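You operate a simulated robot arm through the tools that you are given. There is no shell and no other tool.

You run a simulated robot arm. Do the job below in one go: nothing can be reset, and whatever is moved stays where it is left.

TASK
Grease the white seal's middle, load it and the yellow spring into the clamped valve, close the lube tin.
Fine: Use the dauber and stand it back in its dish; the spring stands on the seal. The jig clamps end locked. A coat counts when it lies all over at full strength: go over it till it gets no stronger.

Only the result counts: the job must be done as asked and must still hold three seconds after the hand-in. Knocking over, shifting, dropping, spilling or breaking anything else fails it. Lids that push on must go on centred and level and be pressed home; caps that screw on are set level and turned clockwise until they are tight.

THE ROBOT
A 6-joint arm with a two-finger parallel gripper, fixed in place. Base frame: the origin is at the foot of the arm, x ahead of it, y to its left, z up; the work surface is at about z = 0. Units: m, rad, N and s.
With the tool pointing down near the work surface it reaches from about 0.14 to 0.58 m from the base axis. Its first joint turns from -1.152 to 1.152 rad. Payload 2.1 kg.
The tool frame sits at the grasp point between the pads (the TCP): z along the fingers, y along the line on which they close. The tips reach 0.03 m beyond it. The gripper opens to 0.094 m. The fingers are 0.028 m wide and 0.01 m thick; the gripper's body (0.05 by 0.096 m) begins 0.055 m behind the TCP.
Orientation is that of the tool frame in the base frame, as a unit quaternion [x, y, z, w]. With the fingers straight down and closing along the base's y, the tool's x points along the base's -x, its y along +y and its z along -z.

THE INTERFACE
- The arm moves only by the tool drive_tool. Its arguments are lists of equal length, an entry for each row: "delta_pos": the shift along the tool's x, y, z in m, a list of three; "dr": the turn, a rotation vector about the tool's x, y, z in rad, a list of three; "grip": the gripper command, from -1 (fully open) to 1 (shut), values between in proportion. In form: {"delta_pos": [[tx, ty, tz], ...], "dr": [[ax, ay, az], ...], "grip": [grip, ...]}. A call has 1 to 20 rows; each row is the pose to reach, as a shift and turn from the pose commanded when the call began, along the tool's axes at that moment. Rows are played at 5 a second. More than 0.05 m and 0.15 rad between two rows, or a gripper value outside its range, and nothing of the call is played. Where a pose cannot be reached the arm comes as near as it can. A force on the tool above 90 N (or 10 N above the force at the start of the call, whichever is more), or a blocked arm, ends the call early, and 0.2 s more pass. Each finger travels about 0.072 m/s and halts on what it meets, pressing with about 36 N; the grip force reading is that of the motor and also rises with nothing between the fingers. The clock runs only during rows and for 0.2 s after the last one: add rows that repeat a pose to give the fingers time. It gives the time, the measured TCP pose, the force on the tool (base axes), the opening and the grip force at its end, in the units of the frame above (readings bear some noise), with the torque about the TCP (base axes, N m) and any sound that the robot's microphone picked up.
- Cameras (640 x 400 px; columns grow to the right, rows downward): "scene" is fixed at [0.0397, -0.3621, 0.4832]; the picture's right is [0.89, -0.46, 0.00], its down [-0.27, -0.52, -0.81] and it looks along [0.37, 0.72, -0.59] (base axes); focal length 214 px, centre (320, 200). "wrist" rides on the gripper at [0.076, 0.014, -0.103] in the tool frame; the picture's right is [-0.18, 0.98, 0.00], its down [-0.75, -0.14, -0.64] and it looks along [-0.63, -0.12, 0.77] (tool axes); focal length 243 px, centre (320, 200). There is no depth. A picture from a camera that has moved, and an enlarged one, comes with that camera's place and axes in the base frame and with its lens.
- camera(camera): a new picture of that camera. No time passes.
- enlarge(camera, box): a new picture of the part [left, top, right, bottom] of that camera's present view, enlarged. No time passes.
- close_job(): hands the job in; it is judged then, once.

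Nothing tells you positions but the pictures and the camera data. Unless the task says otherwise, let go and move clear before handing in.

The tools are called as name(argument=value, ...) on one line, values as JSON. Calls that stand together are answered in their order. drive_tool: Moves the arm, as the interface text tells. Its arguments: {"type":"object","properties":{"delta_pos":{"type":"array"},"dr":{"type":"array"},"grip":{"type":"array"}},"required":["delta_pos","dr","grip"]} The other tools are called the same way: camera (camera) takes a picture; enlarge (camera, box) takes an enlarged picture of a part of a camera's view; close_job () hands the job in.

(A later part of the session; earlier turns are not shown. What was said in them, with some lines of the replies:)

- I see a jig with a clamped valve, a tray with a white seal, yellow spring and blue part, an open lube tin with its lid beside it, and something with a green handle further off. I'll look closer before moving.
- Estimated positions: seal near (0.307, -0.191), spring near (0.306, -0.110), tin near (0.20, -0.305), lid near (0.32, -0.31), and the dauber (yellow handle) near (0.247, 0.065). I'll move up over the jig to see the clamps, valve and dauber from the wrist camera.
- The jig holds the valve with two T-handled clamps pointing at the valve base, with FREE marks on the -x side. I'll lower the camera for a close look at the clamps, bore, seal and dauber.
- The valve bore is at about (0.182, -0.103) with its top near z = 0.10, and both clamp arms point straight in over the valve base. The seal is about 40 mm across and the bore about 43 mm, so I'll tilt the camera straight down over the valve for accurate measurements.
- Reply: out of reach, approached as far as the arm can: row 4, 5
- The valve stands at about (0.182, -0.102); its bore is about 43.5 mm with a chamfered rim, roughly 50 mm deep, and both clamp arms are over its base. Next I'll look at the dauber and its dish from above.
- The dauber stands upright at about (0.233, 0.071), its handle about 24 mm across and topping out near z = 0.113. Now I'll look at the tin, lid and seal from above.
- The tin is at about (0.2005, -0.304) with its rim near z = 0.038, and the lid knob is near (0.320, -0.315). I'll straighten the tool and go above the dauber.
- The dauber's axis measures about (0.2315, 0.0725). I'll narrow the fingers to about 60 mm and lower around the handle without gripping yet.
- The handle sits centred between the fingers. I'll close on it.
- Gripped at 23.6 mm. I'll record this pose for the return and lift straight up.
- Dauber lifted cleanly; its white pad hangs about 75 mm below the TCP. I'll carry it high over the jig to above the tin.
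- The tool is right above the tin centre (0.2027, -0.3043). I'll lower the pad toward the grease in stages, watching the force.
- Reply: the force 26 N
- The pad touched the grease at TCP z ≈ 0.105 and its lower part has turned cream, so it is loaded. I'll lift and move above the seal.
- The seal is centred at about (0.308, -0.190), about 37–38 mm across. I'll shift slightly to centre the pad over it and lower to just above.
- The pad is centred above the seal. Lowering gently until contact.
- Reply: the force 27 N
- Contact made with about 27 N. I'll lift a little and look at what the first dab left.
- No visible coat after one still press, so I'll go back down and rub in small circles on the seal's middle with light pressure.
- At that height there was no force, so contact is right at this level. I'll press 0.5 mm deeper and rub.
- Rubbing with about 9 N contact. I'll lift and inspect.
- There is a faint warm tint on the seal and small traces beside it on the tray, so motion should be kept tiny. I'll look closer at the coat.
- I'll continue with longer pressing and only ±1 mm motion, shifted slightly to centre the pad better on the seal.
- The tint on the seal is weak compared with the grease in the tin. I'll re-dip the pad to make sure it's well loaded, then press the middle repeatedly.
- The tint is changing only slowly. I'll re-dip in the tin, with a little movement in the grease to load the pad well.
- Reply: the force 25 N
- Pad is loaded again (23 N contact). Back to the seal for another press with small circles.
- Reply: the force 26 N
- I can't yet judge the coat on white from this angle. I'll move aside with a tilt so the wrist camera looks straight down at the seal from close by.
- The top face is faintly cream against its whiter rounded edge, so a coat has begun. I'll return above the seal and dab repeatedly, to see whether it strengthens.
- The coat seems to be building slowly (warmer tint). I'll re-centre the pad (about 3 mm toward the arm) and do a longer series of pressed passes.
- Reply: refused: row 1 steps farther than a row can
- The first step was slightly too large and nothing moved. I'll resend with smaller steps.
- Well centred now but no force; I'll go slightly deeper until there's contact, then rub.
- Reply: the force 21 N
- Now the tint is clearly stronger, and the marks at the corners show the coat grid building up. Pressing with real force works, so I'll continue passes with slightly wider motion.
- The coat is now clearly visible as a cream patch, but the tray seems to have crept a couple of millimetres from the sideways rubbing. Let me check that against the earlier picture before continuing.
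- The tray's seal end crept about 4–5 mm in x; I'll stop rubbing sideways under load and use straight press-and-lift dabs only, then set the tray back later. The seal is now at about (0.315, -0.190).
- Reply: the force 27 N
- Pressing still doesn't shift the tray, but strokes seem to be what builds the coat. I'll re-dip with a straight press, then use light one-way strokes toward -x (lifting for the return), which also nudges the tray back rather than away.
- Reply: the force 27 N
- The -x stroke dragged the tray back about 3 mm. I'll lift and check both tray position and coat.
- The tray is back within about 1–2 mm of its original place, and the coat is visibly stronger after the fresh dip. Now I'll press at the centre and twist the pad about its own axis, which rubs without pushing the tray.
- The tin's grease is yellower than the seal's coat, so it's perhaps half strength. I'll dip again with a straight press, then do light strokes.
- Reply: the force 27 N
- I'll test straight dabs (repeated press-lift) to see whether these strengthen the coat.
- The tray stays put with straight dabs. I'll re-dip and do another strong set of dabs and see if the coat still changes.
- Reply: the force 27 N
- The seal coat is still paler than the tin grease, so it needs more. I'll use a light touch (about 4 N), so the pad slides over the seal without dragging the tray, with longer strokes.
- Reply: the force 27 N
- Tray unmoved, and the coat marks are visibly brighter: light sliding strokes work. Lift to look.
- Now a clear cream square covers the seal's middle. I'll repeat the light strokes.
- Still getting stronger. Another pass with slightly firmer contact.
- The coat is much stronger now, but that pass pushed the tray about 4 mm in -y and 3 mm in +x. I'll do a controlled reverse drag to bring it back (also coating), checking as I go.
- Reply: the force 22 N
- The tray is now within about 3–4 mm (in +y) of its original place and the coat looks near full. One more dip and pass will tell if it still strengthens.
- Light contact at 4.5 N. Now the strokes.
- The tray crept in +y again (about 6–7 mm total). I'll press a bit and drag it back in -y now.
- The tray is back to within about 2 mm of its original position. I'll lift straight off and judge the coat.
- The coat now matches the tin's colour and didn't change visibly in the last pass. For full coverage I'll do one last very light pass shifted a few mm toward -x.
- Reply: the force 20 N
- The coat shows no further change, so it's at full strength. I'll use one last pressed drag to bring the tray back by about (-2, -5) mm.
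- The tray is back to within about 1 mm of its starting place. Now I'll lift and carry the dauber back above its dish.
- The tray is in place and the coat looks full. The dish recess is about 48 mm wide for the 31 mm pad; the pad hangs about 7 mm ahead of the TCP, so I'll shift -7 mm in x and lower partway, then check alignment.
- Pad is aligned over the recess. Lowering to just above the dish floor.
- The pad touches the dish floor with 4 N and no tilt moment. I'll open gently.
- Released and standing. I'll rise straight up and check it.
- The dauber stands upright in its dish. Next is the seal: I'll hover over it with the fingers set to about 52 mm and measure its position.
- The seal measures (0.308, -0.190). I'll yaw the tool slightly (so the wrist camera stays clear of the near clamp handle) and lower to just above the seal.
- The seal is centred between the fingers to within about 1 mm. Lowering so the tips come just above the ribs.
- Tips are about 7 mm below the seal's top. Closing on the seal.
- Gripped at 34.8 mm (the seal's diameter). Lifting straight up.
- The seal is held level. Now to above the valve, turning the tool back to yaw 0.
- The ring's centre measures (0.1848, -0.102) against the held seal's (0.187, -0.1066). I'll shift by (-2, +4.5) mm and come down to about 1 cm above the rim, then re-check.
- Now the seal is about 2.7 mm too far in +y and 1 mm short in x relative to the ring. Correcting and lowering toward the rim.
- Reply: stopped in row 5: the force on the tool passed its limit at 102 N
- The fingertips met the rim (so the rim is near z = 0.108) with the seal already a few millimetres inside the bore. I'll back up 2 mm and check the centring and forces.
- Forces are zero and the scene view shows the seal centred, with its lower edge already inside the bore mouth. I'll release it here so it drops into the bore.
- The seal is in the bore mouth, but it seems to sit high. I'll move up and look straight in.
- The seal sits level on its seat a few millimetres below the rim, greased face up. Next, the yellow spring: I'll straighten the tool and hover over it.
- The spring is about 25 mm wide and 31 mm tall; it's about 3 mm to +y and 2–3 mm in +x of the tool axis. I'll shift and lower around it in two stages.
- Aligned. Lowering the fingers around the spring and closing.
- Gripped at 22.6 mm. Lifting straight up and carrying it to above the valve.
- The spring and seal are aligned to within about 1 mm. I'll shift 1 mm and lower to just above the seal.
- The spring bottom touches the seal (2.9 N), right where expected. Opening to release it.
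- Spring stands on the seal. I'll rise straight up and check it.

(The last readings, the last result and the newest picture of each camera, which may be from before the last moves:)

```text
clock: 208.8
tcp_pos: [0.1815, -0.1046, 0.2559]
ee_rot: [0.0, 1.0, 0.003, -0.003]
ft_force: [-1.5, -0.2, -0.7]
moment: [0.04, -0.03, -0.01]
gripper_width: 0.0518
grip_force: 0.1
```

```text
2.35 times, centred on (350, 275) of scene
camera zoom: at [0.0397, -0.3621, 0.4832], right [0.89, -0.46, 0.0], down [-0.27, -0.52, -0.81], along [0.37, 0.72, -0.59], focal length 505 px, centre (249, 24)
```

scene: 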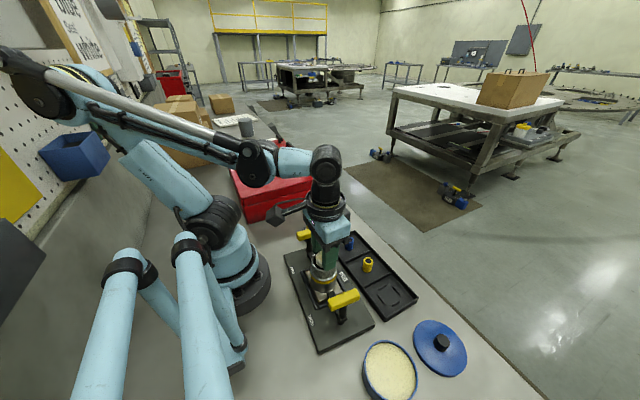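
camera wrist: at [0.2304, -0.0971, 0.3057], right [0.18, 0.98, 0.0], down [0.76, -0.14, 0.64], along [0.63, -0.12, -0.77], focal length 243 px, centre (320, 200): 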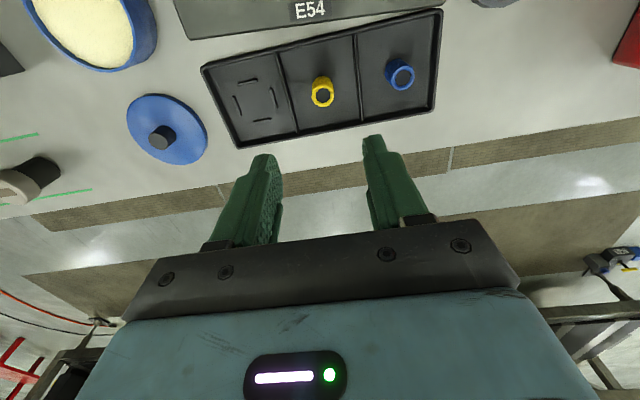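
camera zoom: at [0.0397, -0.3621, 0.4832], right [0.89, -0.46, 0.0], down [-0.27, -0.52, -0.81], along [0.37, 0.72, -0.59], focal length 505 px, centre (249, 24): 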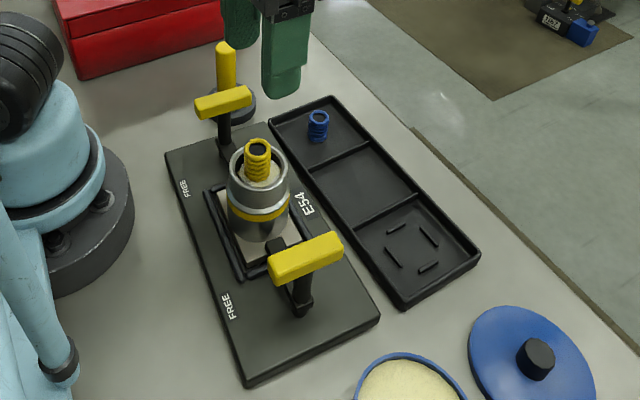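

The spring stands upright, centred on the seal, and the clamps are untouched and locked. Last job: the tin lid. I'll hover over the lid to measure the knob (also trimming the tool to be exactly level).

drive_tool(delta_pos=[[-0.02, -0.03, 0], [-0.045, -0.065, 0], [-0.07, -0.1, 0.01], [-0.095, -0.135, 0.02], [-0.12, -0.17, 0.03], [-0.1385, -0.205, 0.036], [-0.1385, -0.208, 0.036]], dr=[[0, 0, 0], [0.005, -0.006, 0], [0.005, -0.006, 0], [0.005, -0.006, 0], [0.005, -0.006, 0], [0.005, -0.006, 0], [0.005, -0.006, 0]], grip=[-0.1, -0.1, -0.1, -0.1, -0.1, -0.1, -0.1])

camera(camera="wrist")

enlarge(camera="wrist", box=[240, 20, 400, 140])

enlarge(camera="scene", box=[350, 300, 480, 400])

```text
clock: 210.4
tcp_pos: [0.3207, -0.3117, 0.2199]
ee_rot: [0.0, 1.0, 0.0, 0.0]
ft_force: [0.5, -0.3, 0.1]
moment: [-0.03, 0.01, 0.0]
gripper_width: 0.0518
grip_force: 0.1
```

```text
taken
camera wrist: at [0.2463, -0.2977, 0.3221], right [0.18, 0.98, 0.0], down [0.75, -0.14, 0.64], along [0.63, -0.12, -0.77], focal length 243 px, centre (320, 200)
```

wrist: 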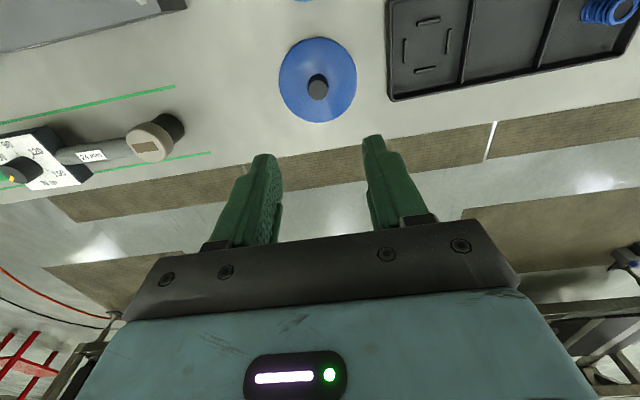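

```text
3.33 times, centred on (320, 80) of wrist
camera zoom: at [0.2463, -0.2977, 0.3221], right [0.18, 0.98, 0.0], down [0.75, -0.14, 0.64], along [0.63, -0.12, -0.77], focal length 809 px, centre (320, 600)
```

zoom: 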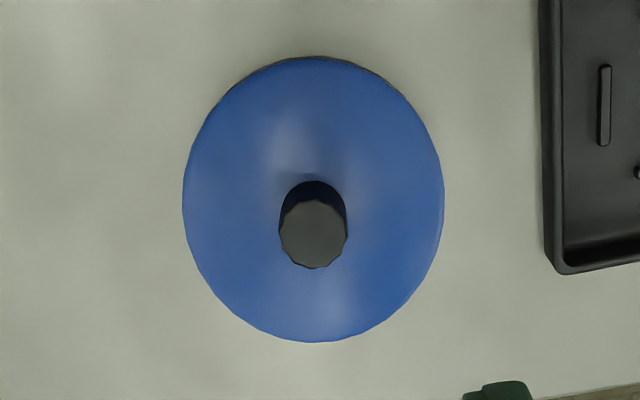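

```text
4.00 times, centred on (415, 350) of scene
camera zoom: at [0.0397, -0.3621, 0.4832], right [0.89, -0.46, 0.0], down [-0.27, -0.52, -0.81], along [0.37, 0.72, -0.59], focal length 858 px, centre (-60, -400)
```

zoom: 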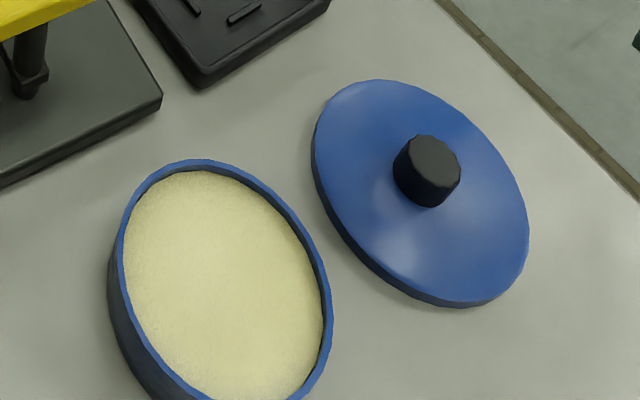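

The lid is about 93.6 mm across with a 23 mm knob; the tin is about 87 mm, so it fits over with little clearance. For an exact x measurement I'll rotate the tool 90° and look from the side.

drive_tool(delta_pos=[[0, 0, 0], [0, 0, 0], [0, 0, 0], [0, 0, 0], [0, 0, 0], [0, 0, 0], [0, 0, 0], [0, 0, 0], [0, 0, 0], [0, 0, 0], [0, 0, 0], [0, 0, 0]], dr=[[0, 0, 0.1428], [0, 0, 0.2856], [0, 0, 0.4284], [0, 0, 0.5712], [0, 0, 0.714], [0, 0, 0.8568], [0, 0, 0.9996], [0, 0, 1.1424], [0, 0, 1.2852], [0, 0, 1.428], [0, 0, 1.5708], [0, 0, 1.5708]], grip=[-0.1, -0.1, -0.1, -0.1, -0.1, -0.1, -0.1, -0.1, -0.1, -0.1, -0.1, -0.1])

camera(camera="wrist")

enlarge(camera="wrist", box=[240, 20, 400, 140])

```text
clock: 213.1
tcp_pos: [0.3204, -0.3115, 0.2168]
ee_rot: [0.708, 0.706, -0.001, 0.0]
ft_force: [0.3, 0.5, -0.7]
moment: [-0.02, -0.01, 0.0]
gripper_width: 0.0516
grip_force: 0.0
```

```text
taken
camera wrist: at [0.336, -0.2359, 0.3199], right [0.98, -0.19, 0.0], down [-0.14, -0.75, 0.64], along [-0.12, -0.63, -0.77], focal length 243 px, centre (320, 200)
```

wrist: 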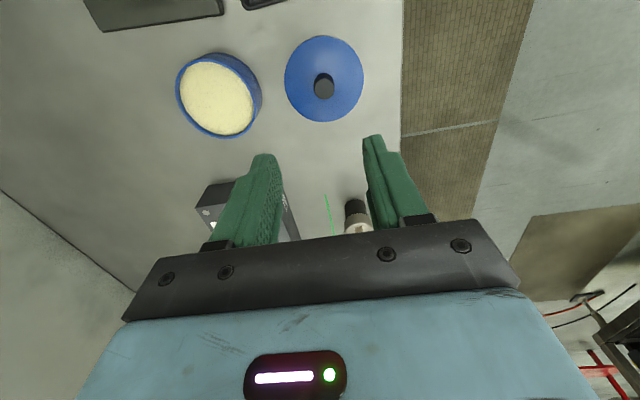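

```text
3.33 times, centred on (320, 80) of wrist
camera zoom: at [0.336, -0.2359, 0.3199], right [0.98, -0.19, 0.0], down [-0.14, -0.75, 0.64], along [-0.12, -0.63, -0.77], focal length 809 px, centre (320, 600)
```

zoom: 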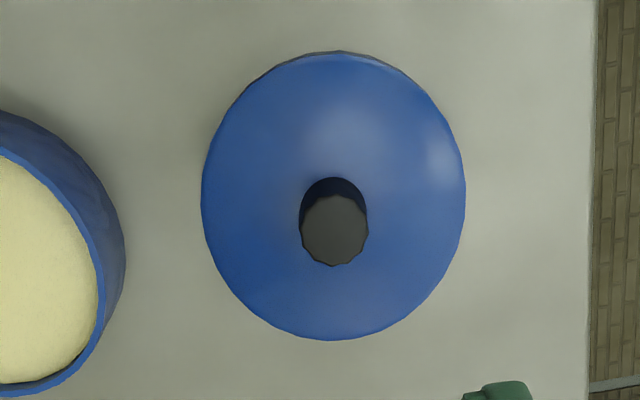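

From both views the knob is at (0.326, -0.3153), consistent to 0.6 mm. Now I'll measure the tin the same way, first with this 90° orientation.

drive_tool(delta_pos=[[0.002, -0.03, 0], [0.004, -0.07, 0], [0.007, -0.1, 0], [0.0072, -0.1177, 0], [0.0072, -0.1177, 0], [0.0072, -0.1177, 0]], dr=[[0, 0, 0], [0, 0, 0], [0, 0, 0], [0, 0, 0], [0, 0, 0], [0, 0, 0]], grip=[-0.1, -0.1, -0.1, -0.1, -0.1, -0.1])

enlarge(camera="wrist", box=[240, 20, 400, 140])

```text
clock: 214.4
tcp_pos: [0.2029, -0.3042, 0.2173]
ee_rot: [0.707, 0.707, -0.001, 0.001]
ft_force: [-0.8, 0.5, 0.0]
moment: [-0.01, -0.02, 0.01]
gripper_width: 0.0515
grip_force: 0.1
```

```text
3.33 times, centred on (320, 80) of wrist
camera zoom: at [0.2186, -0.2288, 0.3194], right [0.98, -0.18, 0.0], down [-0.14, -0.75, 0.64], along [-0.12, -0.63, -0.77], focal length 809 px, centre (320, 600)
```

zoom: 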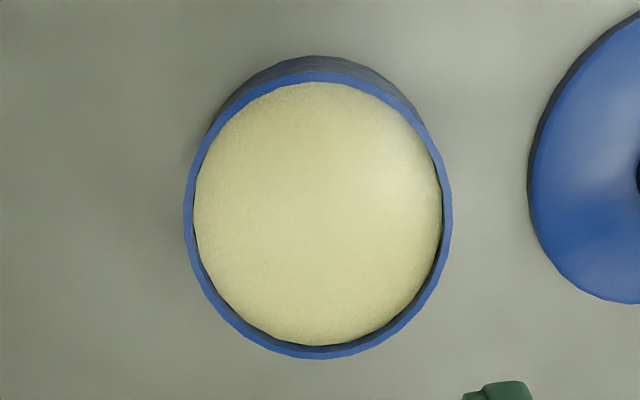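

Tin centre from this view: (0.2036, -0.3051), rim 88 mm. I'll turn back to yaw 0 and measure the tin again for a cross-check.

drive_tool(delta_pos=[[0, 0, 0], [0, 0, 0], [0, 0, 0], [0, 0, 0], [0, 0, 0], [0, 0, 0], [0, 0, 0], [0, 0, 0], [0, 0, 0], [0, 0, 0], [0, 0, 0], [0, 0, 0]], dr=[[0, 0, -0.1428], [0, 0, -0.2856], [0, 0, -0.4284], [0, 0, -0.5712], [0, 0, -0.714], [0, 0, -0.8568], [0, 0, -0.9996], [0, 0, -1.1424], [0, 0, -1.2852], [0, 0, -1.428], [0, 0, -1.5708], [0, 0, -1.5708]], grip=[-0.1, -0.1, -0.1, -0.1, -0.1, -0.1, -0.1, -0.1, -0.1, -0.1, -0.1, -0.1])

enlarge(camera="wrist", box=[240, 20, 400, 140])

```text
clock: 217.1
tcp_pos: [0.2025, -0.305, 0.2155]
ee_rot: [-0.001, 1.0, 0.0, 0.0]
ft_force: [-0.1, 0.2, -0.4]
moment: [-0.01, 0.03, 0.01]
gripper_width: 0.0518
grip_force: 0.0
```

```text
3.33 times, centred on (320, 80) of wrist
camera zoom: at [0.1273, -0.2898, 0.3191], right [0.18, 0.98, 0.0], down [0.75, -0.14, 0.64], along [0.63, -0.12, -0.77], focal length 809 px, centre (320, 600)
```

zoom: 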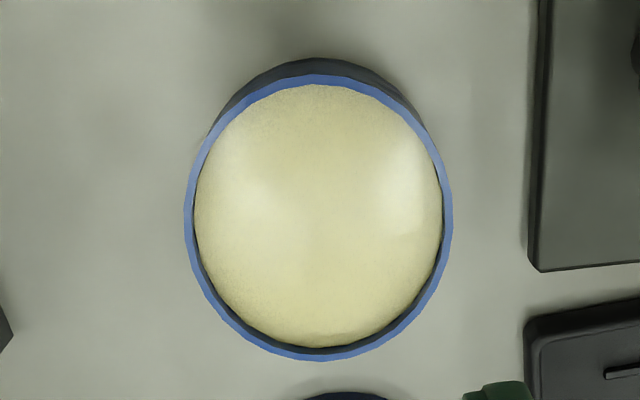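

Tin centre agrees: (0.204, -0.305). Lid-to-tin displacement is (-0.122, +0.010). Now I'll go over the knob and lower to just above it.

drive_tool(delta_pos=[[-0.03, -0.003, 0], [-0.07, -0.006, 0], [-0.11, -0.01, 0.02], [-0.1237, -0.0109, 0.05], [-0.1237, -0.0109, 0.09], [-0.1237, -0.0109, 0.13], [-0.1237, -0.0109, 0.14], [-0.1237, -0.0109, 0.14]], dr=[[0, 0, 0], [0, 0, 0], [0, 0, 0], [0, 0, 0], [0, 0, 0], [0, 0, 0], [0, 0, 0], [0, 0, 0]], grip=[-0.1, -0.1, -0.1, -0.1, -0.1, -0.1, -0.1, -0.1])

enlarge(camera="wrist", box=[240, 60, 400, 180])

enlarge(camera="scene", box=[380, 290, 480, 390])

```text
clock: 218.8
tcp_pos: [0.3263, -0.3162, 0.0764]
ee_rot: [0.0, 1.0, -0.001, 0.0]
ft_force: [-0.2, 0.1, -0.9]
moment: [0.02, 0.02, 0.02]
gripper_width: 0.0514
grip_force: 0.1
```

```text
3.33 times, centred on (320, 120) of wrist
camera zoom: at [0.2509, -0.3019, 0.1791], right [0.18, 0.98, 0.0], down [0.75, -0.14, 0.64], along [0.63, -0.12, -0.77], focal length 809 px, centre (320, 467)
```

zoom: 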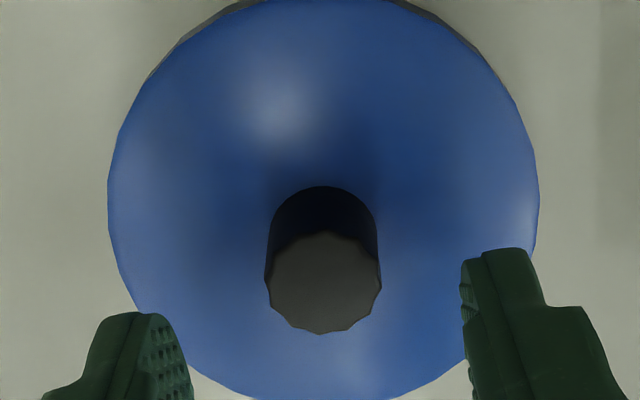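

```text
4.00 times, centred on (430, 340) of scene
camera zoom: at [0.0397, -0.3621, 0.4832], right [0.89, -0.46, 0.0], down [-0.27, -0.52, -0.81], along [0.37, 0.72, -0.59], focal length 858 px, centre (-120, -360)
```

zoom: 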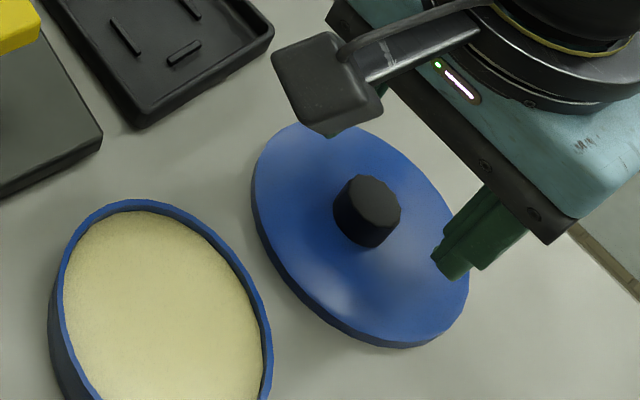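

The knob is centred between the fingers. Lowering around it.

drive_tool(delta_pos=[[0, 0.0008, 0.01], [0, 0.0008, 0.02], [0, 0.0008, 0.026], [0, 0.0008, 0.029], [0, 0.0008, 0.029]], dr=[[0, 0, 0], [0, 0, 0], [0, 0, 0], [0, 0, 0], [0, 0, 0]], grip=[-0.1, -0.1, -0.1, -0.1, -0.1])

enlarge(camera="wrist", box=[240, 70, 400, 190])

enlarge(camera="scene", box=[400, 300, 480, 380])

```text
clock: 220.1
tcp_pos: [0.326, -0.3146, 0.0484]
ee_rot: [0.0, 1.0, -0.001, 0.001]
ft_force: [-1.1, 0.1, 0.0]
moment: [-0.06, -0.01, -0.02]
gripper_width: 0.0513
grip_force: 0.1
```

```text
3.33 times, centred on (320, 130) of wrist
camera zoom: at [0.252, -0.3005, 0.1503], right [0.18, 0.98, 0.0], down [0.75, -0.14, 0.64], along [0.63, -0.12, -0.77], focal length 809 px, centre (320, 433)
```

zoom: 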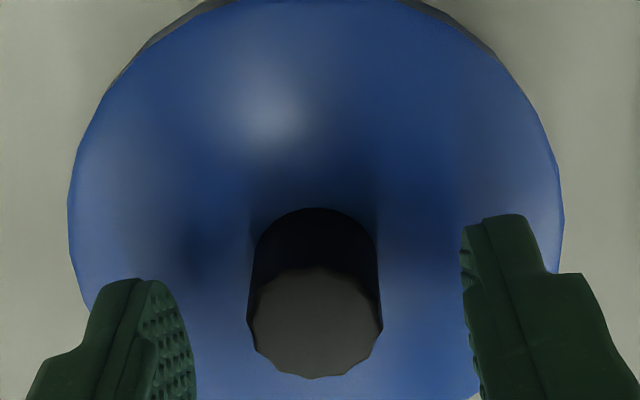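

```text
5.00 times, centred on (440, 340) of scene
camera zoom: at [0.0397, -0.3621, 0.4832], right [0.89, -0.46, 0.0], down [-0.27, -0.52, -0.81], along [0.37, 0.72, -0.59], focal length 1072 px, centre (-280, -500)
```

zoom: 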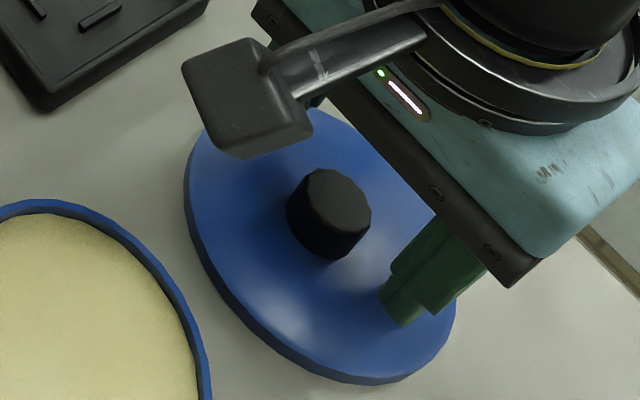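

drive_tool(delta_pos=[[0, 0, 0.0005], [0, 0, 0.0005], [0, 0, 0.0005], [0, 0, 0.0005], [0, 0, 0.0005]], dr=[[0, 0, 0], [0, 0, 0], [0, 0, 0], [0, 0, 0], [0, 0, 0]], grip=[0.1, 0.3, 0.45, 1, 1])

enlarge(camera="wrist", box=[240, 70, 400, 190])

enlarge(camera="scene", box=[400, 300, 480, 380])

```text
clock: 221.2
tcp_pos: [0.3263, -0.3144, 0.048]
ee_rot: [0.001, 1.0, 0.0, 0.0]
ft_force: [-0.5, -0.1, 0.0]
moment: [0.0, -0.05, 0.01]
gripper_width: 0.0217
grip_force: 36.0
```

```text
3.33 times, centred on (320, 130) of wrist
camera zoom: at [0.2522, -0.3005, 0.1499], right [0.18, 0.98, 0.0], down [0.75, -0.14, 0.64], along [0.63, -0.12, -0.77], focal length 809 px, centre (320, 433)
```

zoom: 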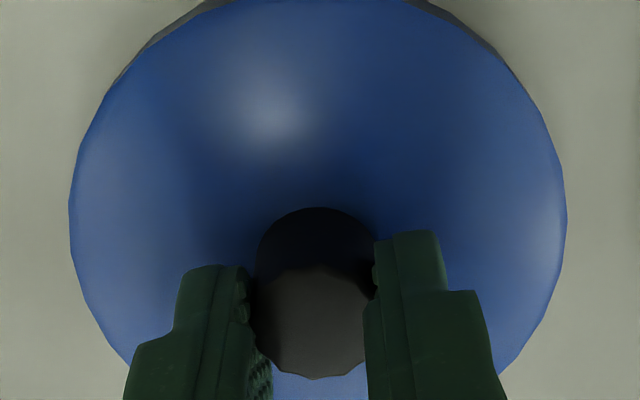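

```text
5.00 times, centred on (440, 340) of scene
camera zoom: at [0.0397, -0.3621, 0.4832], right [0.89, -0.46, 0.0], down [-0.27, -0.52, -0.81], along [0.37, 0.72, -0.59], focal length 1072 px, centre (-280, -500)
```

zoom: 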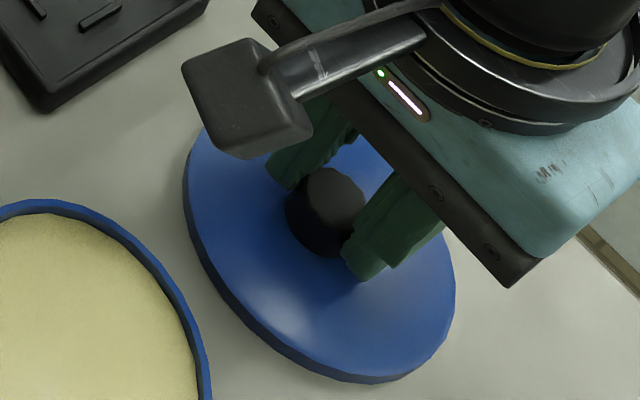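

Knob gripped at 21.7 mm. Lifting the lid and carrying it over the tin.

drive_tool(delta_pos=[[0, 0, -0.005], [0, 0, -0.02], [0, 0, -0.05], [0, 0, -0.09], [0.03, 0.003, -0.1], [0.07, 0.006, -0.1], [0.105, 0.009, -0.1], [0.122, 0.0102, -0.1], [0.122, 0.0102, -0.1], [0.122, 0.0102, -0.1]], dr=[[0, 0, 0], [0, 0, 0], [0, 0, 0], [0, 0, 0], [0, 0, 0], [0, 0, 0], [0, 0, 0], [0, 0, 0], [0, 0, 0], [0, 0, 0]], grip=[1, 1, 1, 1, 1, 1, 1, 1, 1, 1])

camera(camera="wrist")

enlarge(camera="scene", box=[340, 260, 480, 400])

```text
clock: 223.4
tcp_pos: [0.2063, -0.304, 0.1488]
ee_rot: [0.0, 1.0, -0.001, -0.001]
ft_force: [0.7, 0.1, 0.1]
moment: [-0.02, -0.03, -0.01]
gripper_width: 0.0214
grip_force: 35.8
```

```text
taken
camera wrist: at [0.1309, -0.2899, 0.2509], right [0.18, 0.98, 0.0], down [0.75, -0.14, 0.64], along [0.63, -0.12, -0.77], focal length 243 px, centre (320, 200)
```

wrist: 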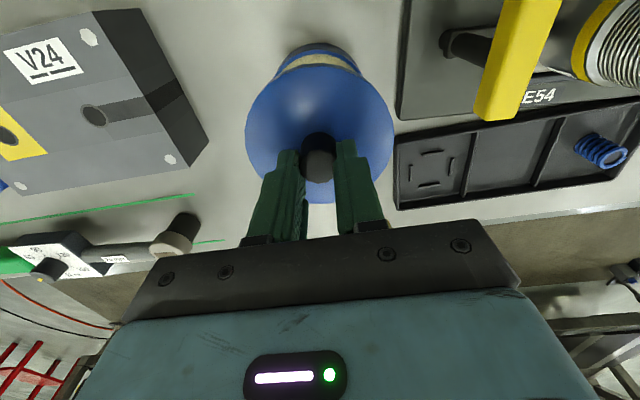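

```text
2.86 times, centred on (410, 330) of scene
camera zoom: at [0.0397, -0.3621, 0.4832], right [0.89, -0.46, 0.0], down [-0.27, -0.52, -0.81], along [0.37, 0.72, -0.59], focal length 613 px, centre (63, -171)
```

zoom: 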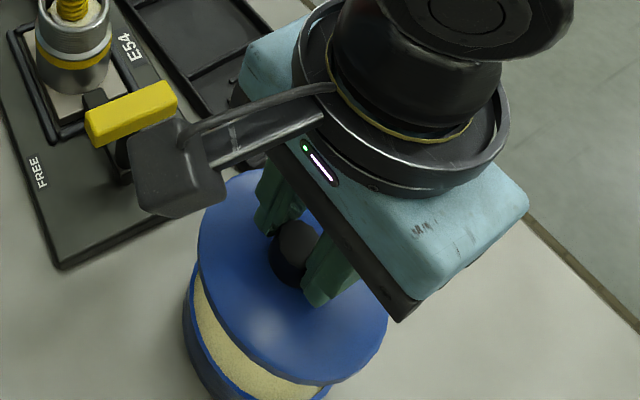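

drive_tool(delta_pos=[[0.0009, -0.0004, 0.015], [0.0009, -0.0004, 0.03], [0.0009, -0.0004, 0.043], [0.0009, -0.0004, 0.048], [0.0009, -0.0004, 0.048]], dr=[[0, 0, 0], [0, 0, 0], [0, 0, 0], [0, 0, 0], [0, 0, 0]], grip=[1, 1, 1, 1, 1])

enlarge(camera="wrist", box=[230, 30, 410, 180])

enlarge(camera="scene", box=[350, 300, 450, 400])

```text
clock: 224.7
tcp_pos: [0.2043, -0.3048, 0.1009]
ee_rot: [-0.001, 1.0, -0.001, 0.001]
ft_force: [0.7, 0.6, 0.2]
moment: [0.01, 0.03, 0.03]
gripper_width: 0.0214
grip_force: 35.9
```

```text
2.67 times, centred on (320, 105) of wrist
camera zoom: at [0.1291, -0.2912, 0.2024], right [0.18, 0.98, 0.0], down [0.75, -0.14, 0.64], along [0.63, -0.12, -0.77], focal length 647 px, centre (320, 453)
```

zoom: 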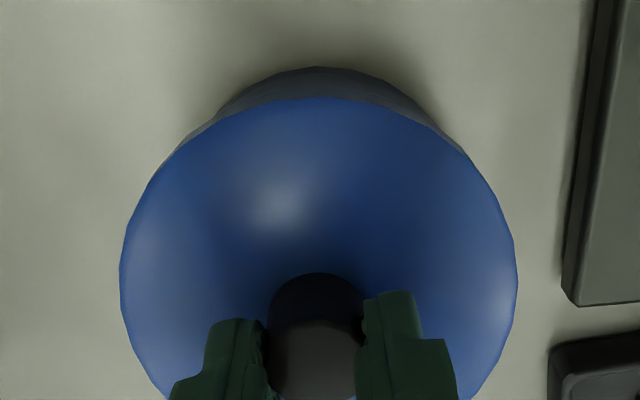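

```text
4.00 times, centred on (400, 350) of scene
camera zoom: at [0.0397, -0.3621, 0.4832], right [0.89, -0.46, 0.0], down [-0.27, -0.52, -0.81], along [0.37, 0.72, -0.59], focal length 858 px, centre (0, -400)
```

zoom: 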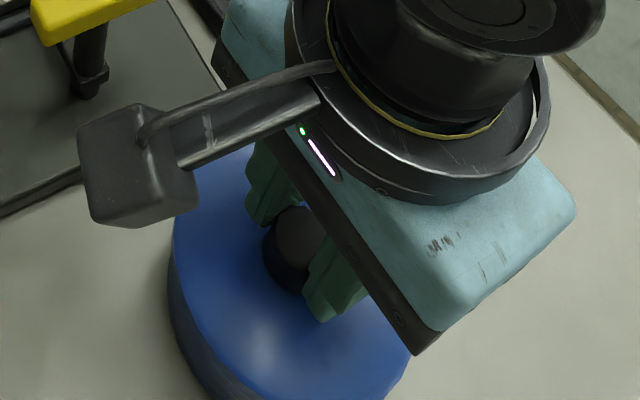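

drive_tool(delta_pos=[[-0.0009, 0.0009, 0.004], [-0.0009, 0.0009, 0.008], [-0.0009, 0.0009, 0.01], [-0.0009, 0.0009, 0.01]], dr=[[0, 0, 0], [0, 0, 0], [0, 0, 0], [0, 0, 0]], grip=[1, 1, 1, 1])

enlarge(camera="wrist", box=[230, 30, 410, 180])

enlarge(camera="scene", box=[350, 300, 450, 400])

```text
clock: 225.7
tcp_pos: [0.2048, -0.3035, 0.0889]
ee_rot: [0.0, 1.0, -0.001, 0.0]
ft_force: [-0.3, -0.3, -1.0]
moment: [0.03, 0.03, -0.05]
gripper_width: 0.0215
grip_force: 36.3
```

```text
2.67 times, centred on (320, 105) of wrist
camera zoom: at [0.1294, -0.2902, 0.1919], right [0.18, 0.98, 0.0], down [0.75, -0.14, 0.64], along [0.63, -0.12, -0.77], focal length 647 px, centre (320, 453)
```

zoom: 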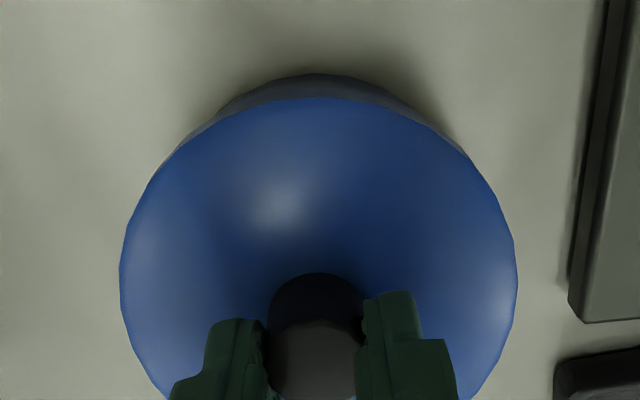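

```text
4.00 times, centred on (400, 350) of scene
camera zoom: at [0.0397, -0.3621, 0.4832], right [0.89, -0.46, 0.0], down [-0.27, -0.52, -0.81], along [0.37, 0.72, -0.59], focal length 858 px, centre (0, -400)
```

zoom: 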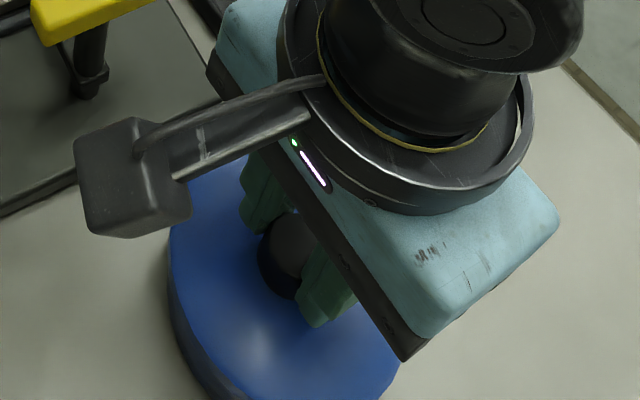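

Lid and tin are concentric to about half a millimetre. Lowering slowly while watching the force.

drive_tool(delta_pos=[[-0.0005, 0, 0.001], [-0.0005, 0, 0.002], [-0.0005, 0, 0.002]], dr=[[0, 0, 0], [0, 0, 0], [0, 0, 0]], grip=[1, 1, 1])

drive_tool(delta_pos=[[0, 0, 0.001], [0, 0, 0.0015], [0, 0, 0.0015]], dr=[[0, 0, 0], [0, 0, 0], [0, 0, 0]], grip=[1, 1, 1])

```text
clock: 226.4
tcp_pos: [0.2042, -0.3033, 0.0878]
ee_rot: [0.0, 1.0, -0.001, 0.0]
ft_force: [-0.7, -0.3, 0.2]
moment: [0.0, 0.02, -0.01]
gripper_width: 0.0214
grip_force: 36.1
```

```text
clock: 227.2
tcp_pos: [0.2038, -0.3046, 0.0861]
ee_rot: [0.0, 1.0, -0.001, 0.0]
ft_force: [0.1, 0.4, -0.9]
moment: [-0.01, 0.0, 0.01]
gripper_width: 0.0216
grip_force: 35.9
```

drive_tool(delta_pos=[[0, 0, 0.001], [0, 0, 0.001]], dr=[[0, 0, 0], [0, 0, 0]], grip=[1, 1])

drive_tool(delta_pos=[[0, 0, 0.001], [0, 0, 0.001]], dr=[[0, 0, 0], [0, 0, 0]], grip=[1, 1])

enlarge(camera="wrist", box=[230, 30, 410, 180])

```text
clock: 227.8
tcp_pos: [0.2053, -0.3038, 0.0854]
ee_rot: [-0.001, 1.0, -0.001, 0.001]
ft_force: [0.9, -0.3, -0.6]
moment: [-0.01, 0.03, -0.02]
gripper_width: 0.0216
grip_force: 36.2
```

```text
clock: 228.4
tcp_pos: [0.2052, -0.3044, 0.0841]
ee_rot: [-0.001, 1.0, -0.002, 0.0]
ft_force: [0.2, 0.6, 0.6]
moment: [-0.01, -0.03, 0.0]
gripper_width: 0.0214
grip_force: 36.4
```

```text
2.67 times, centred on (320, 105) of wrist
camera zoom: at [0.1301, -0.2901, 0.1868], right [0.18, 0.98, 0.0], down [0.75, -0.14, 0.64], along [0.63, -0.12, -0.77], focal length 647 px, centre (320, 453)
```

zoom: 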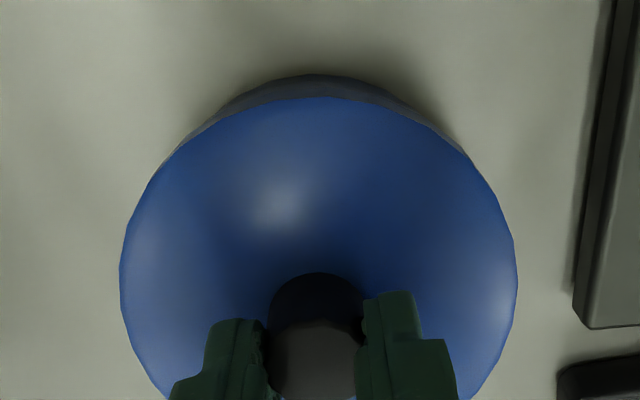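

On target to 0.3 mm. Continue down in millimetre steps until the lid seats.

drive_tool(delta_pos=[[0, 0, 0.001], [0, 0, 0.001]], dr=[[0, 0, 0], [0, 0, 0]], grip=[1, 1])

drive_tool(delta_pos=[[0, 0, 0.001], [0, 0, 0.001]], dr=[[0, 0, 0], [0, 0, 0]], grip=[1, 1])

drive_tool(delta_pos=[[0, 0, 0.001], [0, 0, 0.001]], dr=[[0, 0, 0], [0, 0, 0]], grip=[1, 1])

```text
clock: 229.1
tcp_pos: [0.2059, -0.3038, 0.0829]
ee_rot: [-0.001, 1.0, -0.001, 0.0]
ft_force: [-0.1, 0.3, -0.1]
moment: [-0.03, 0.0, 0.01]
gripper_width: 0.0212
grip_force: 35.9
```

```text
clock: 229.7
tcp_pos: [0.2048, -0.3043, 0.083]
ee_rot: [0.0, 1.0, -0.001, 0.0]
ft_force: [0.1, 0.6, 0.4]
moment: [0.01, -0.01, -0.02]
gripper_width: 0.0214
grip_force: 36.6
```

```text
clock: 230.2
tcp_pos: [0.2046, -0.3038, 0.0812]
ee_rot: [0.0, 1.0, -0.001, 0.0]
ft_force: [0.2, 0.1, -0.1]
moment: [-0.04, -0.04, 0.02]
gripper_width: 0.0217
grip_force: 36.6
```

drive_tool(delta_pos=[[0, 0, 0.001], [0, 0, 0.001]], dr=[[0, 0, 0], [0, 0, 0]], grip=[1, 1])

drive_tool(delta_pos=[[0, 0, 0.001], [0, 0, 0.001]], dr=[[0, 0, 0], [0, 0, 0]], grip=[1, 1])

enlarge(camera="wrist", box=[230, 30, 410, 180])

enlarge(camera="scene", box=[350, 300, 450, 400])

```text
clock: 230.8
tcp_pos: [0.2063, -0.3054, 0.0814]
ee_rot: [0.0, 1.0, -0.002, 0.001]
ft_force: [4.0, -4.6, 39.5]
moment: [-0.19, -0.02, 0.02]
gripper_width: 0.0217
grip_force: 36.0
heard: snap
```

```text
clock: 231.4
tcp_pos: [0.2045, -0.3043, 0.079]
ee_rot: [-0.001, 1.0, -0.001, 0.0]
ft_force: [3.5, -9.7, 36.5]
moment: [-0.28, -0.02, 0.02]
gripper_width: 0.0215
grip_force: 35.7
```

```text
2.67 times, centred on (320, 105) of wrist
camera zoom: at [0.1298, -0.29, 0.182], right [0.18, 0.98, 0.0], down [0.75, -0.14, 0.64], along [0.63, -0.12, -0.77], focal length 647 px, centre (320, 453)
```

zoom: 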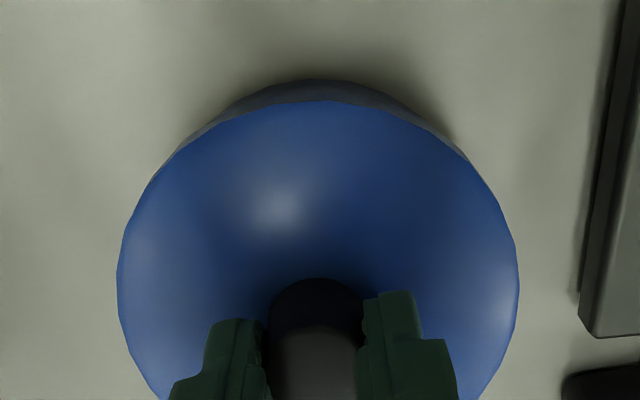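

```text
4.00 times, centred on (400, 350) of scene
camera zoom: at [0.0396, -0.362, 0.4833], right [0.89, -0.46, 0.0], down [-0.27, -0.52, -0.81], along [0.37, 0.72, -0.59], focal length 858 px, centre (0, -400)
```

zoom: 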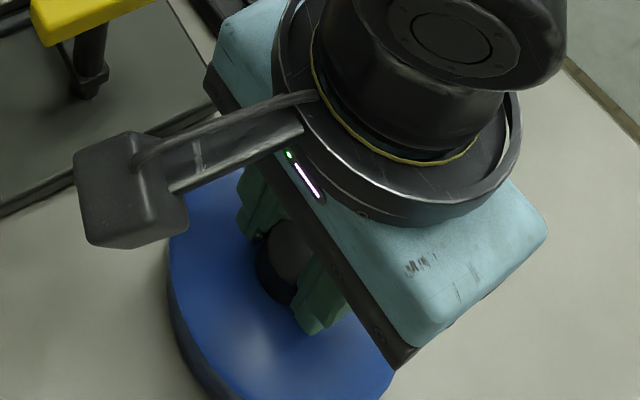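

I heard the lid snap on. I'll unload, release the knob and look.

drive_tool(delta_pos=[[0, 0, -0.0008], [0, 0, -0.001], [0, 0, -0.001], [0, 0, -0.001], [0, 0, -0.001]], dr=[[0, 0, 0], [0, 0, 0], [0, 0, 0], [0, 0, 0], [0, 0, 0]], grip=[1, 0.4, 0, -0.1, -0.1])

drive_tool(delta_pos=[[0, 0, -0.02], [0, 0, -0.05], [0, 0, -0.09], [0, 0, -0.13], [0, 0, -0.13]], dr=[[0, 0, 0], [0, 0, 0], [0, 0, 0], [0, 0, 0], [0, 0, 0]], grip=[-0.1, -0.1, -0.1, -0.1, -0.1])

enlarge(camera="wrist", box=[240, 20, 400, 140])

enlarge(camera="scene", box=[340, 310, 450, 400])

```text
clock: 232.7
tcp_pos: [0.2056, -0.3039, 0.0789]
ee_rot: [0.0, 1.0, 0.0, 0.001]
ft_force: [0.1, 0.6, -0.8]
moment: [-0.01, -0.01, -0.02]
gripper_width: 0.0516
grip_force: 0.0
```

```text
clock: 233.8
tcp_pos: [0.2046, -0.3019, 0.2089]
ee_rot: [0.0, 1.0, -0.001, 0.0]
ft_force: [0.6, -0.9, -0.2]
moment: [0.0, 0.03, 0.0]
gripper_width: 0.0516
grip_force: 0.0
```

```text
3.33 times, centred on (320, 80) of wrist
camera zoom: at [0.1293, -0.2879, 0.3118], right [0.18, 0.98, 0.0], down [0.75, -0.14, 0.64], along [0.63, -0.12, -0.77], focal length 809 px, centre (320, 600)
```

zoom: 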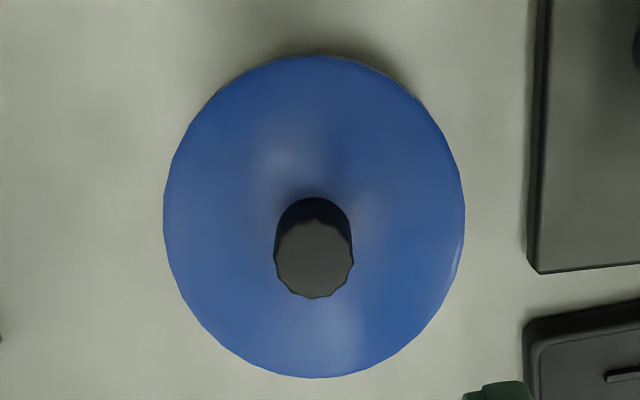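

```text
4.44 times, centred on (395, 355) of scene
camera zoom: at [0.0397, -0.3621, 0.4832], right [0.89, -0.46, 0.0], down [-0.27, -0.52, -0.81], along [0.37, 0.72, -0.59], focal length 953 px, centre (-13, -489)
```

zoom: 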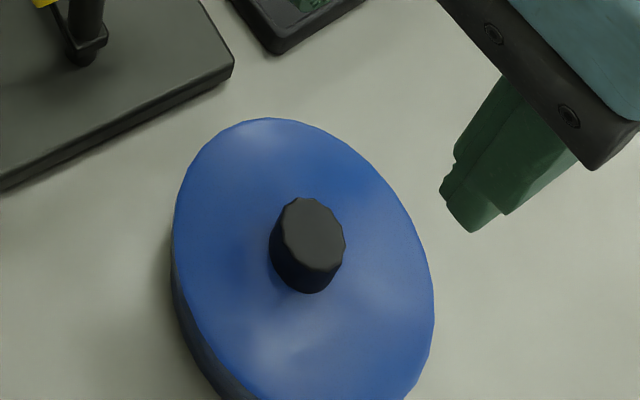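

The lid is level and centred on the tin. For good measure I'll press gently on the knob with closed fingers to make sure it is fully home.

drive_tool(delta_pos=[[0, -0.0015, 0], [0, -0.0015, 0.03], [0, -0.0015, 0.07], [0, -0.0015, 0.1], [0, -0.0015, 0.112], [0, -0.0015, 0.112]], dr=[[0, 0, 0], [0, 0, 0], [0, 0, 0], [0, 0, 0], [0, 0, 0], [0, 0, 0]], grip=[0.5, 1, 1, 1, 1, 1])

enlarge(camera="wrist", box=[240, 60, 400, 180])

```text
clock: 235.2
tcp_pos: [0.2046, -0.306, 0.098]
ee_rot: [0.001, 1.0, -0.001, 0.0]
ft_force: [-0.9, -0.8, 0.4]
moment: [0.02, -0.01, 0.0]
gripper_width: 0.0
grip_force: 33.2
```

```text
3.33 times, centred on (320, 120) of wrist
camera zoom: at [0.1288, -0.292, 0.2009], right [0.18, 0.98, 0.0], down [0.75, -0.14, 0.64], along [0.63, -0.12, -0.77], focal length 809 px, centre (320, 467)
```

zoom: 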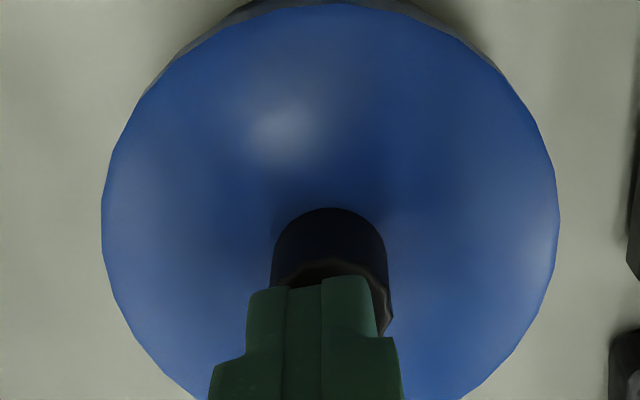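

drive_tool(delta_pos=[[0, 0.0025, 0], [0, 0.0025, 0.003], [0, 0.0025, 0.005], [0, 0.0025, 0.005]], dr=[[0, 0, 0], [0, 0, 0], [0, 0, 0], [0, 0, 0]], grip=[1, 1, 1, 1])

drive_tool(delta_pos=[[0, 0, 0.001], [0, 0, 0.001]], dr=[[0, 0, 0], [0, 0, 0]], grip=[1, 1])

drive_tool(delta_pos=[[0, 0, 0.001], [0, 0, 0.001]], dr=[[0, 0, 0], [0, 0, 0]], grip=[1, 1])

```text
clock: 236.1
tcp_pos: [0.2057, -0.3032, 0.0974]
ee_rot: [0.0, 1.0, 0.001, -0.002]
ft_force: [-0.8, 2.1, 27.1]
moment: [0.07, 0.06, 0.0]
gripper_width: 0.0
grip_force: 32.8
stopped in row 4: the force on the tool passed its limit at 97 N (the readings are from after the stop); the commanded pose is now the measured one
```

```text
clock: 236.7
tcp_pos: [0.2052, -0.3032, 0.097]
ee_rot: [0.0, 1.0, 0.001, -0.001]
ft_force: [-1.0, 6.0, 67.6]
moment: [0.19, 0.14, -0.02]
gripper_width: 0.0
grip_force: 33.2
```

```text
clock: 237.2
tcp_pos: [0.2054, -0.3033, 0.0972]
ee_rot: [0.0, 1.0, 0.002, -0.002]
ft_force: [0.5, 1.1, 26.3]
moment: [0.06, 0.01, 0.05]
gripper_width: 0.0
grip_force: 33.0
stopped in row 2: the force on the tool passed its limit at 92 N (the readings are from after the stop); the commanded pose is now the measured one
```

The lid took well over 60 N of straight pressing without moving, so it's fully home. Retreating upward and checking the whole scene.

drive_tool(delta_pos=[[0, 0, -0.01], [0, 0, -0.04], [0, 0, -0.08], [0, 0, -0.12], [0, 0, -0.16], [0.0, 0.03, -0.18], [0.0, 0.03, -0.18]], dr=[[0, 0, 0], [0, 0, 0], [0, 0, 0], [0, 0, 0], [0, 0, 0], [0, 0, 0], [0, 0, 0]], grip=[1, 1, 1, 0, -0.5, -1, -1])

camera(camera="wrist")

camera(camera="scene")

enlarge(camera="scene", box=[270, 190, 480, 400])

enlarge(camera="wrist", box=[240, 0, 420, 130])

```text
clock: 238.8
tcp_pos: [0.2061, -0.2724, 0.2775]
ee_rot: [0.0, 1.0, 0.001, -0.003]
ft_force: [0.0, -0.8, 0.3]
moment: [0.04, -0.01, -0.01]
gripper_width: 0.0942
grip_force: 0.0
```

```text
taken
camera wrist: at [0.1312, -0.2596, 0.3802], right [0.18, 0.98, 0.0], down [0.76, -0.14, 0.64], along [0.63, -0.12, -0.77], focal length 243 px, centre (320, 200)
```

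wrist: 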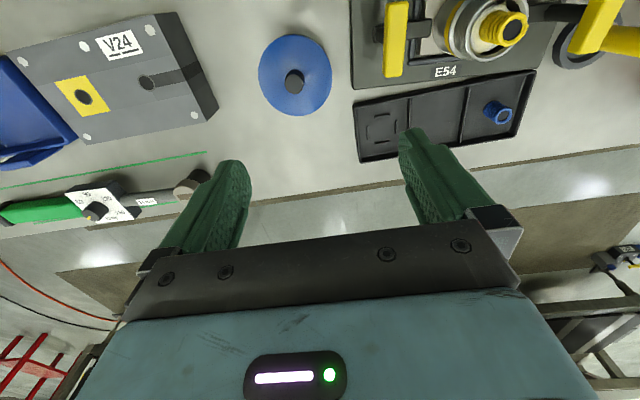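

```text
taken
```

scene: 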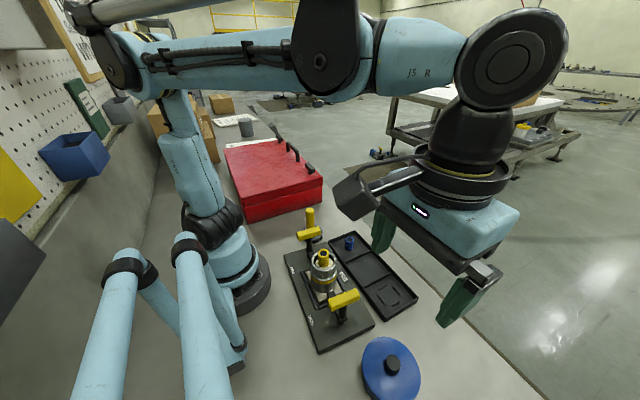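

```text
1.90 times, centred on (375, 295) of scene
camera zoom: at [0.0397, -0.3621, 0.4832], right [0.89, -0.46, 0.0], down [-0.27, -0.52, -0.81], along [0.37, 0.72, -0.59], focal length 408 px, centre (215, 19)
```

zoom: 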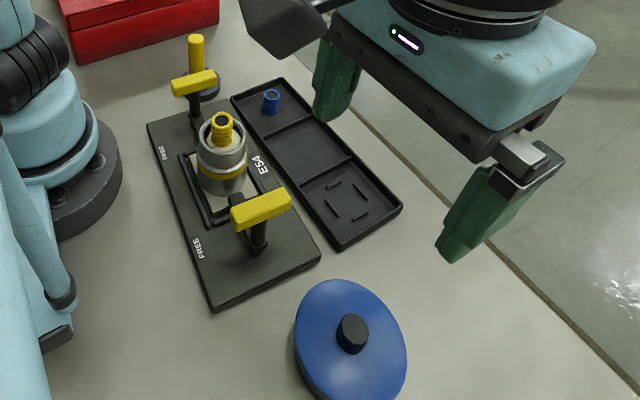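

```text
3.08 times, centred on (330, 65) of wrist
camera zoom: at [0.1312, -0.2596, 0.3802], right [0.18, 0.98, 0.0], down [0.76, -0.14, 0.64], along [0.63, -0.12, -0.77], focal length 746 px, centre (289, 615)
```

zoom: 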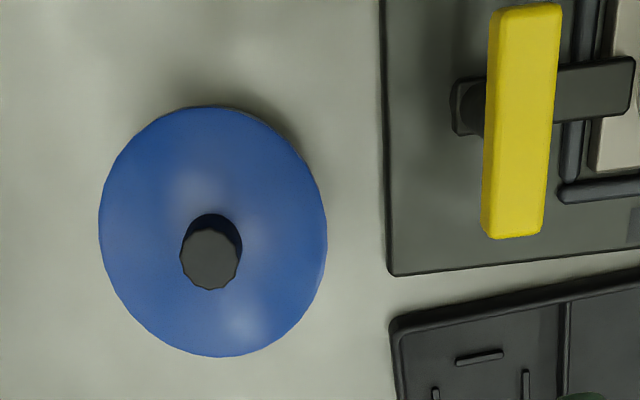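

enlarge(camera="scene", box=[280, 195, 360, 285])

enlarge(camera="scene", box=[345, 325, 435, 400])

enlarge(camera="wrist", box=[340, 0, 640, 180])

```text
4.44 times, centred on (320, 240) of scene
camera zoom: at [0.0397, -0.3621, 0.4832], right [0.89, -0.46, 0.0], down [-0.27, -0.52, -0.81], along [0.37, 0.72, -0.59], focal length 953 px, centre (320, 22)
```

zoom: 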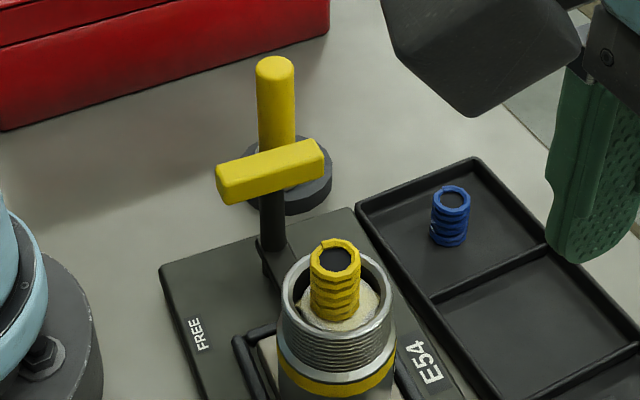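

```text
5.33 times, centred on (390, 362) of scene
camera zoom: at [0.0397, -0.3621, 0.4832], right [0.89, -0.46, 0.0], down [-0.27, -0.52, -0.81], along [0.37, 0.72, -0.59], focal length 1144 px, centre (-53, -667)
```

zoom: 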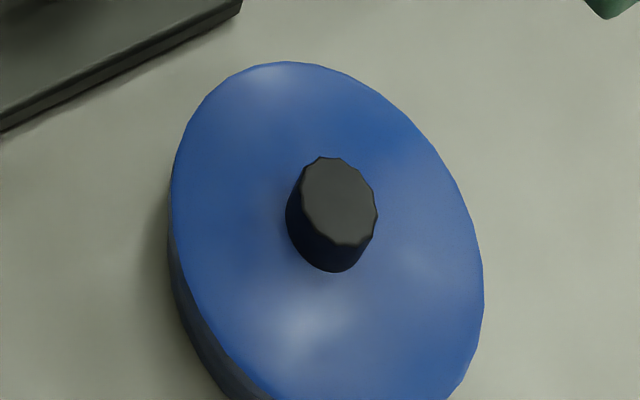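

```text
2.13 times, centred on (490, 90) of wrist
camera zoom: at [0.1312, -0.2596, 0.3802], right [0.18, 0.98, 0.0], down [0.76, -0.14, 0.64], along [0.63, -0.12, -0.77], focal length 518 px, centre (-43, 435)
```

zoom: 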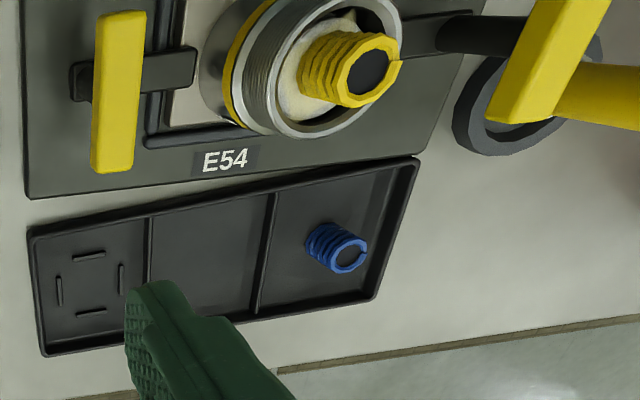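

The greased seal is seated in the valve with the yellow spring standing on it. The dauber is upright in its dish, both clamps are still locked, and the lid is snapped on. The tray is back within about a millimetre of where it started and the gripper is clear, so I'm handing in.

close_job()

```text
The job is handed in.
```

I've handed the job in. I have no result back from the judging, so what follows is what I saw in the last pictures and readings.

- **Grease:** The seal's middle is coated. I went over it until it matched the grease in the tin and stopped getting stronger.
- **Seal:** It sits level in the valve, greased side up, with its top a few millimetres below the rim.
- **Spring:** The yellow spring stands upright, roughly centred on the seal.
- **Dauber:** It is upright in its dish, but about 7 mm off centre, against the near wall of the recess.
- **Tin lid:** It snapped on, level and centred to about 1 mm. I then pressed it again to be sure, and it did not move.
- **Clamps:** I never touched them. Both arms still point in over the valve base, which I took to be the locked position.

Three things could count against it:

- **Tray moved while greasing:** Rubbing the seal pushed the tray a few millimetres several times. I dragged it back to within about 1 mm of where it started.
- **Contact with the valve rim:** The fingertips hit the rim once at about 102 N while I was lowering the seal. Nothing appeared to shift.
- **Hard press on the lid:** The second press peaked at 97 N, harder than I intended.
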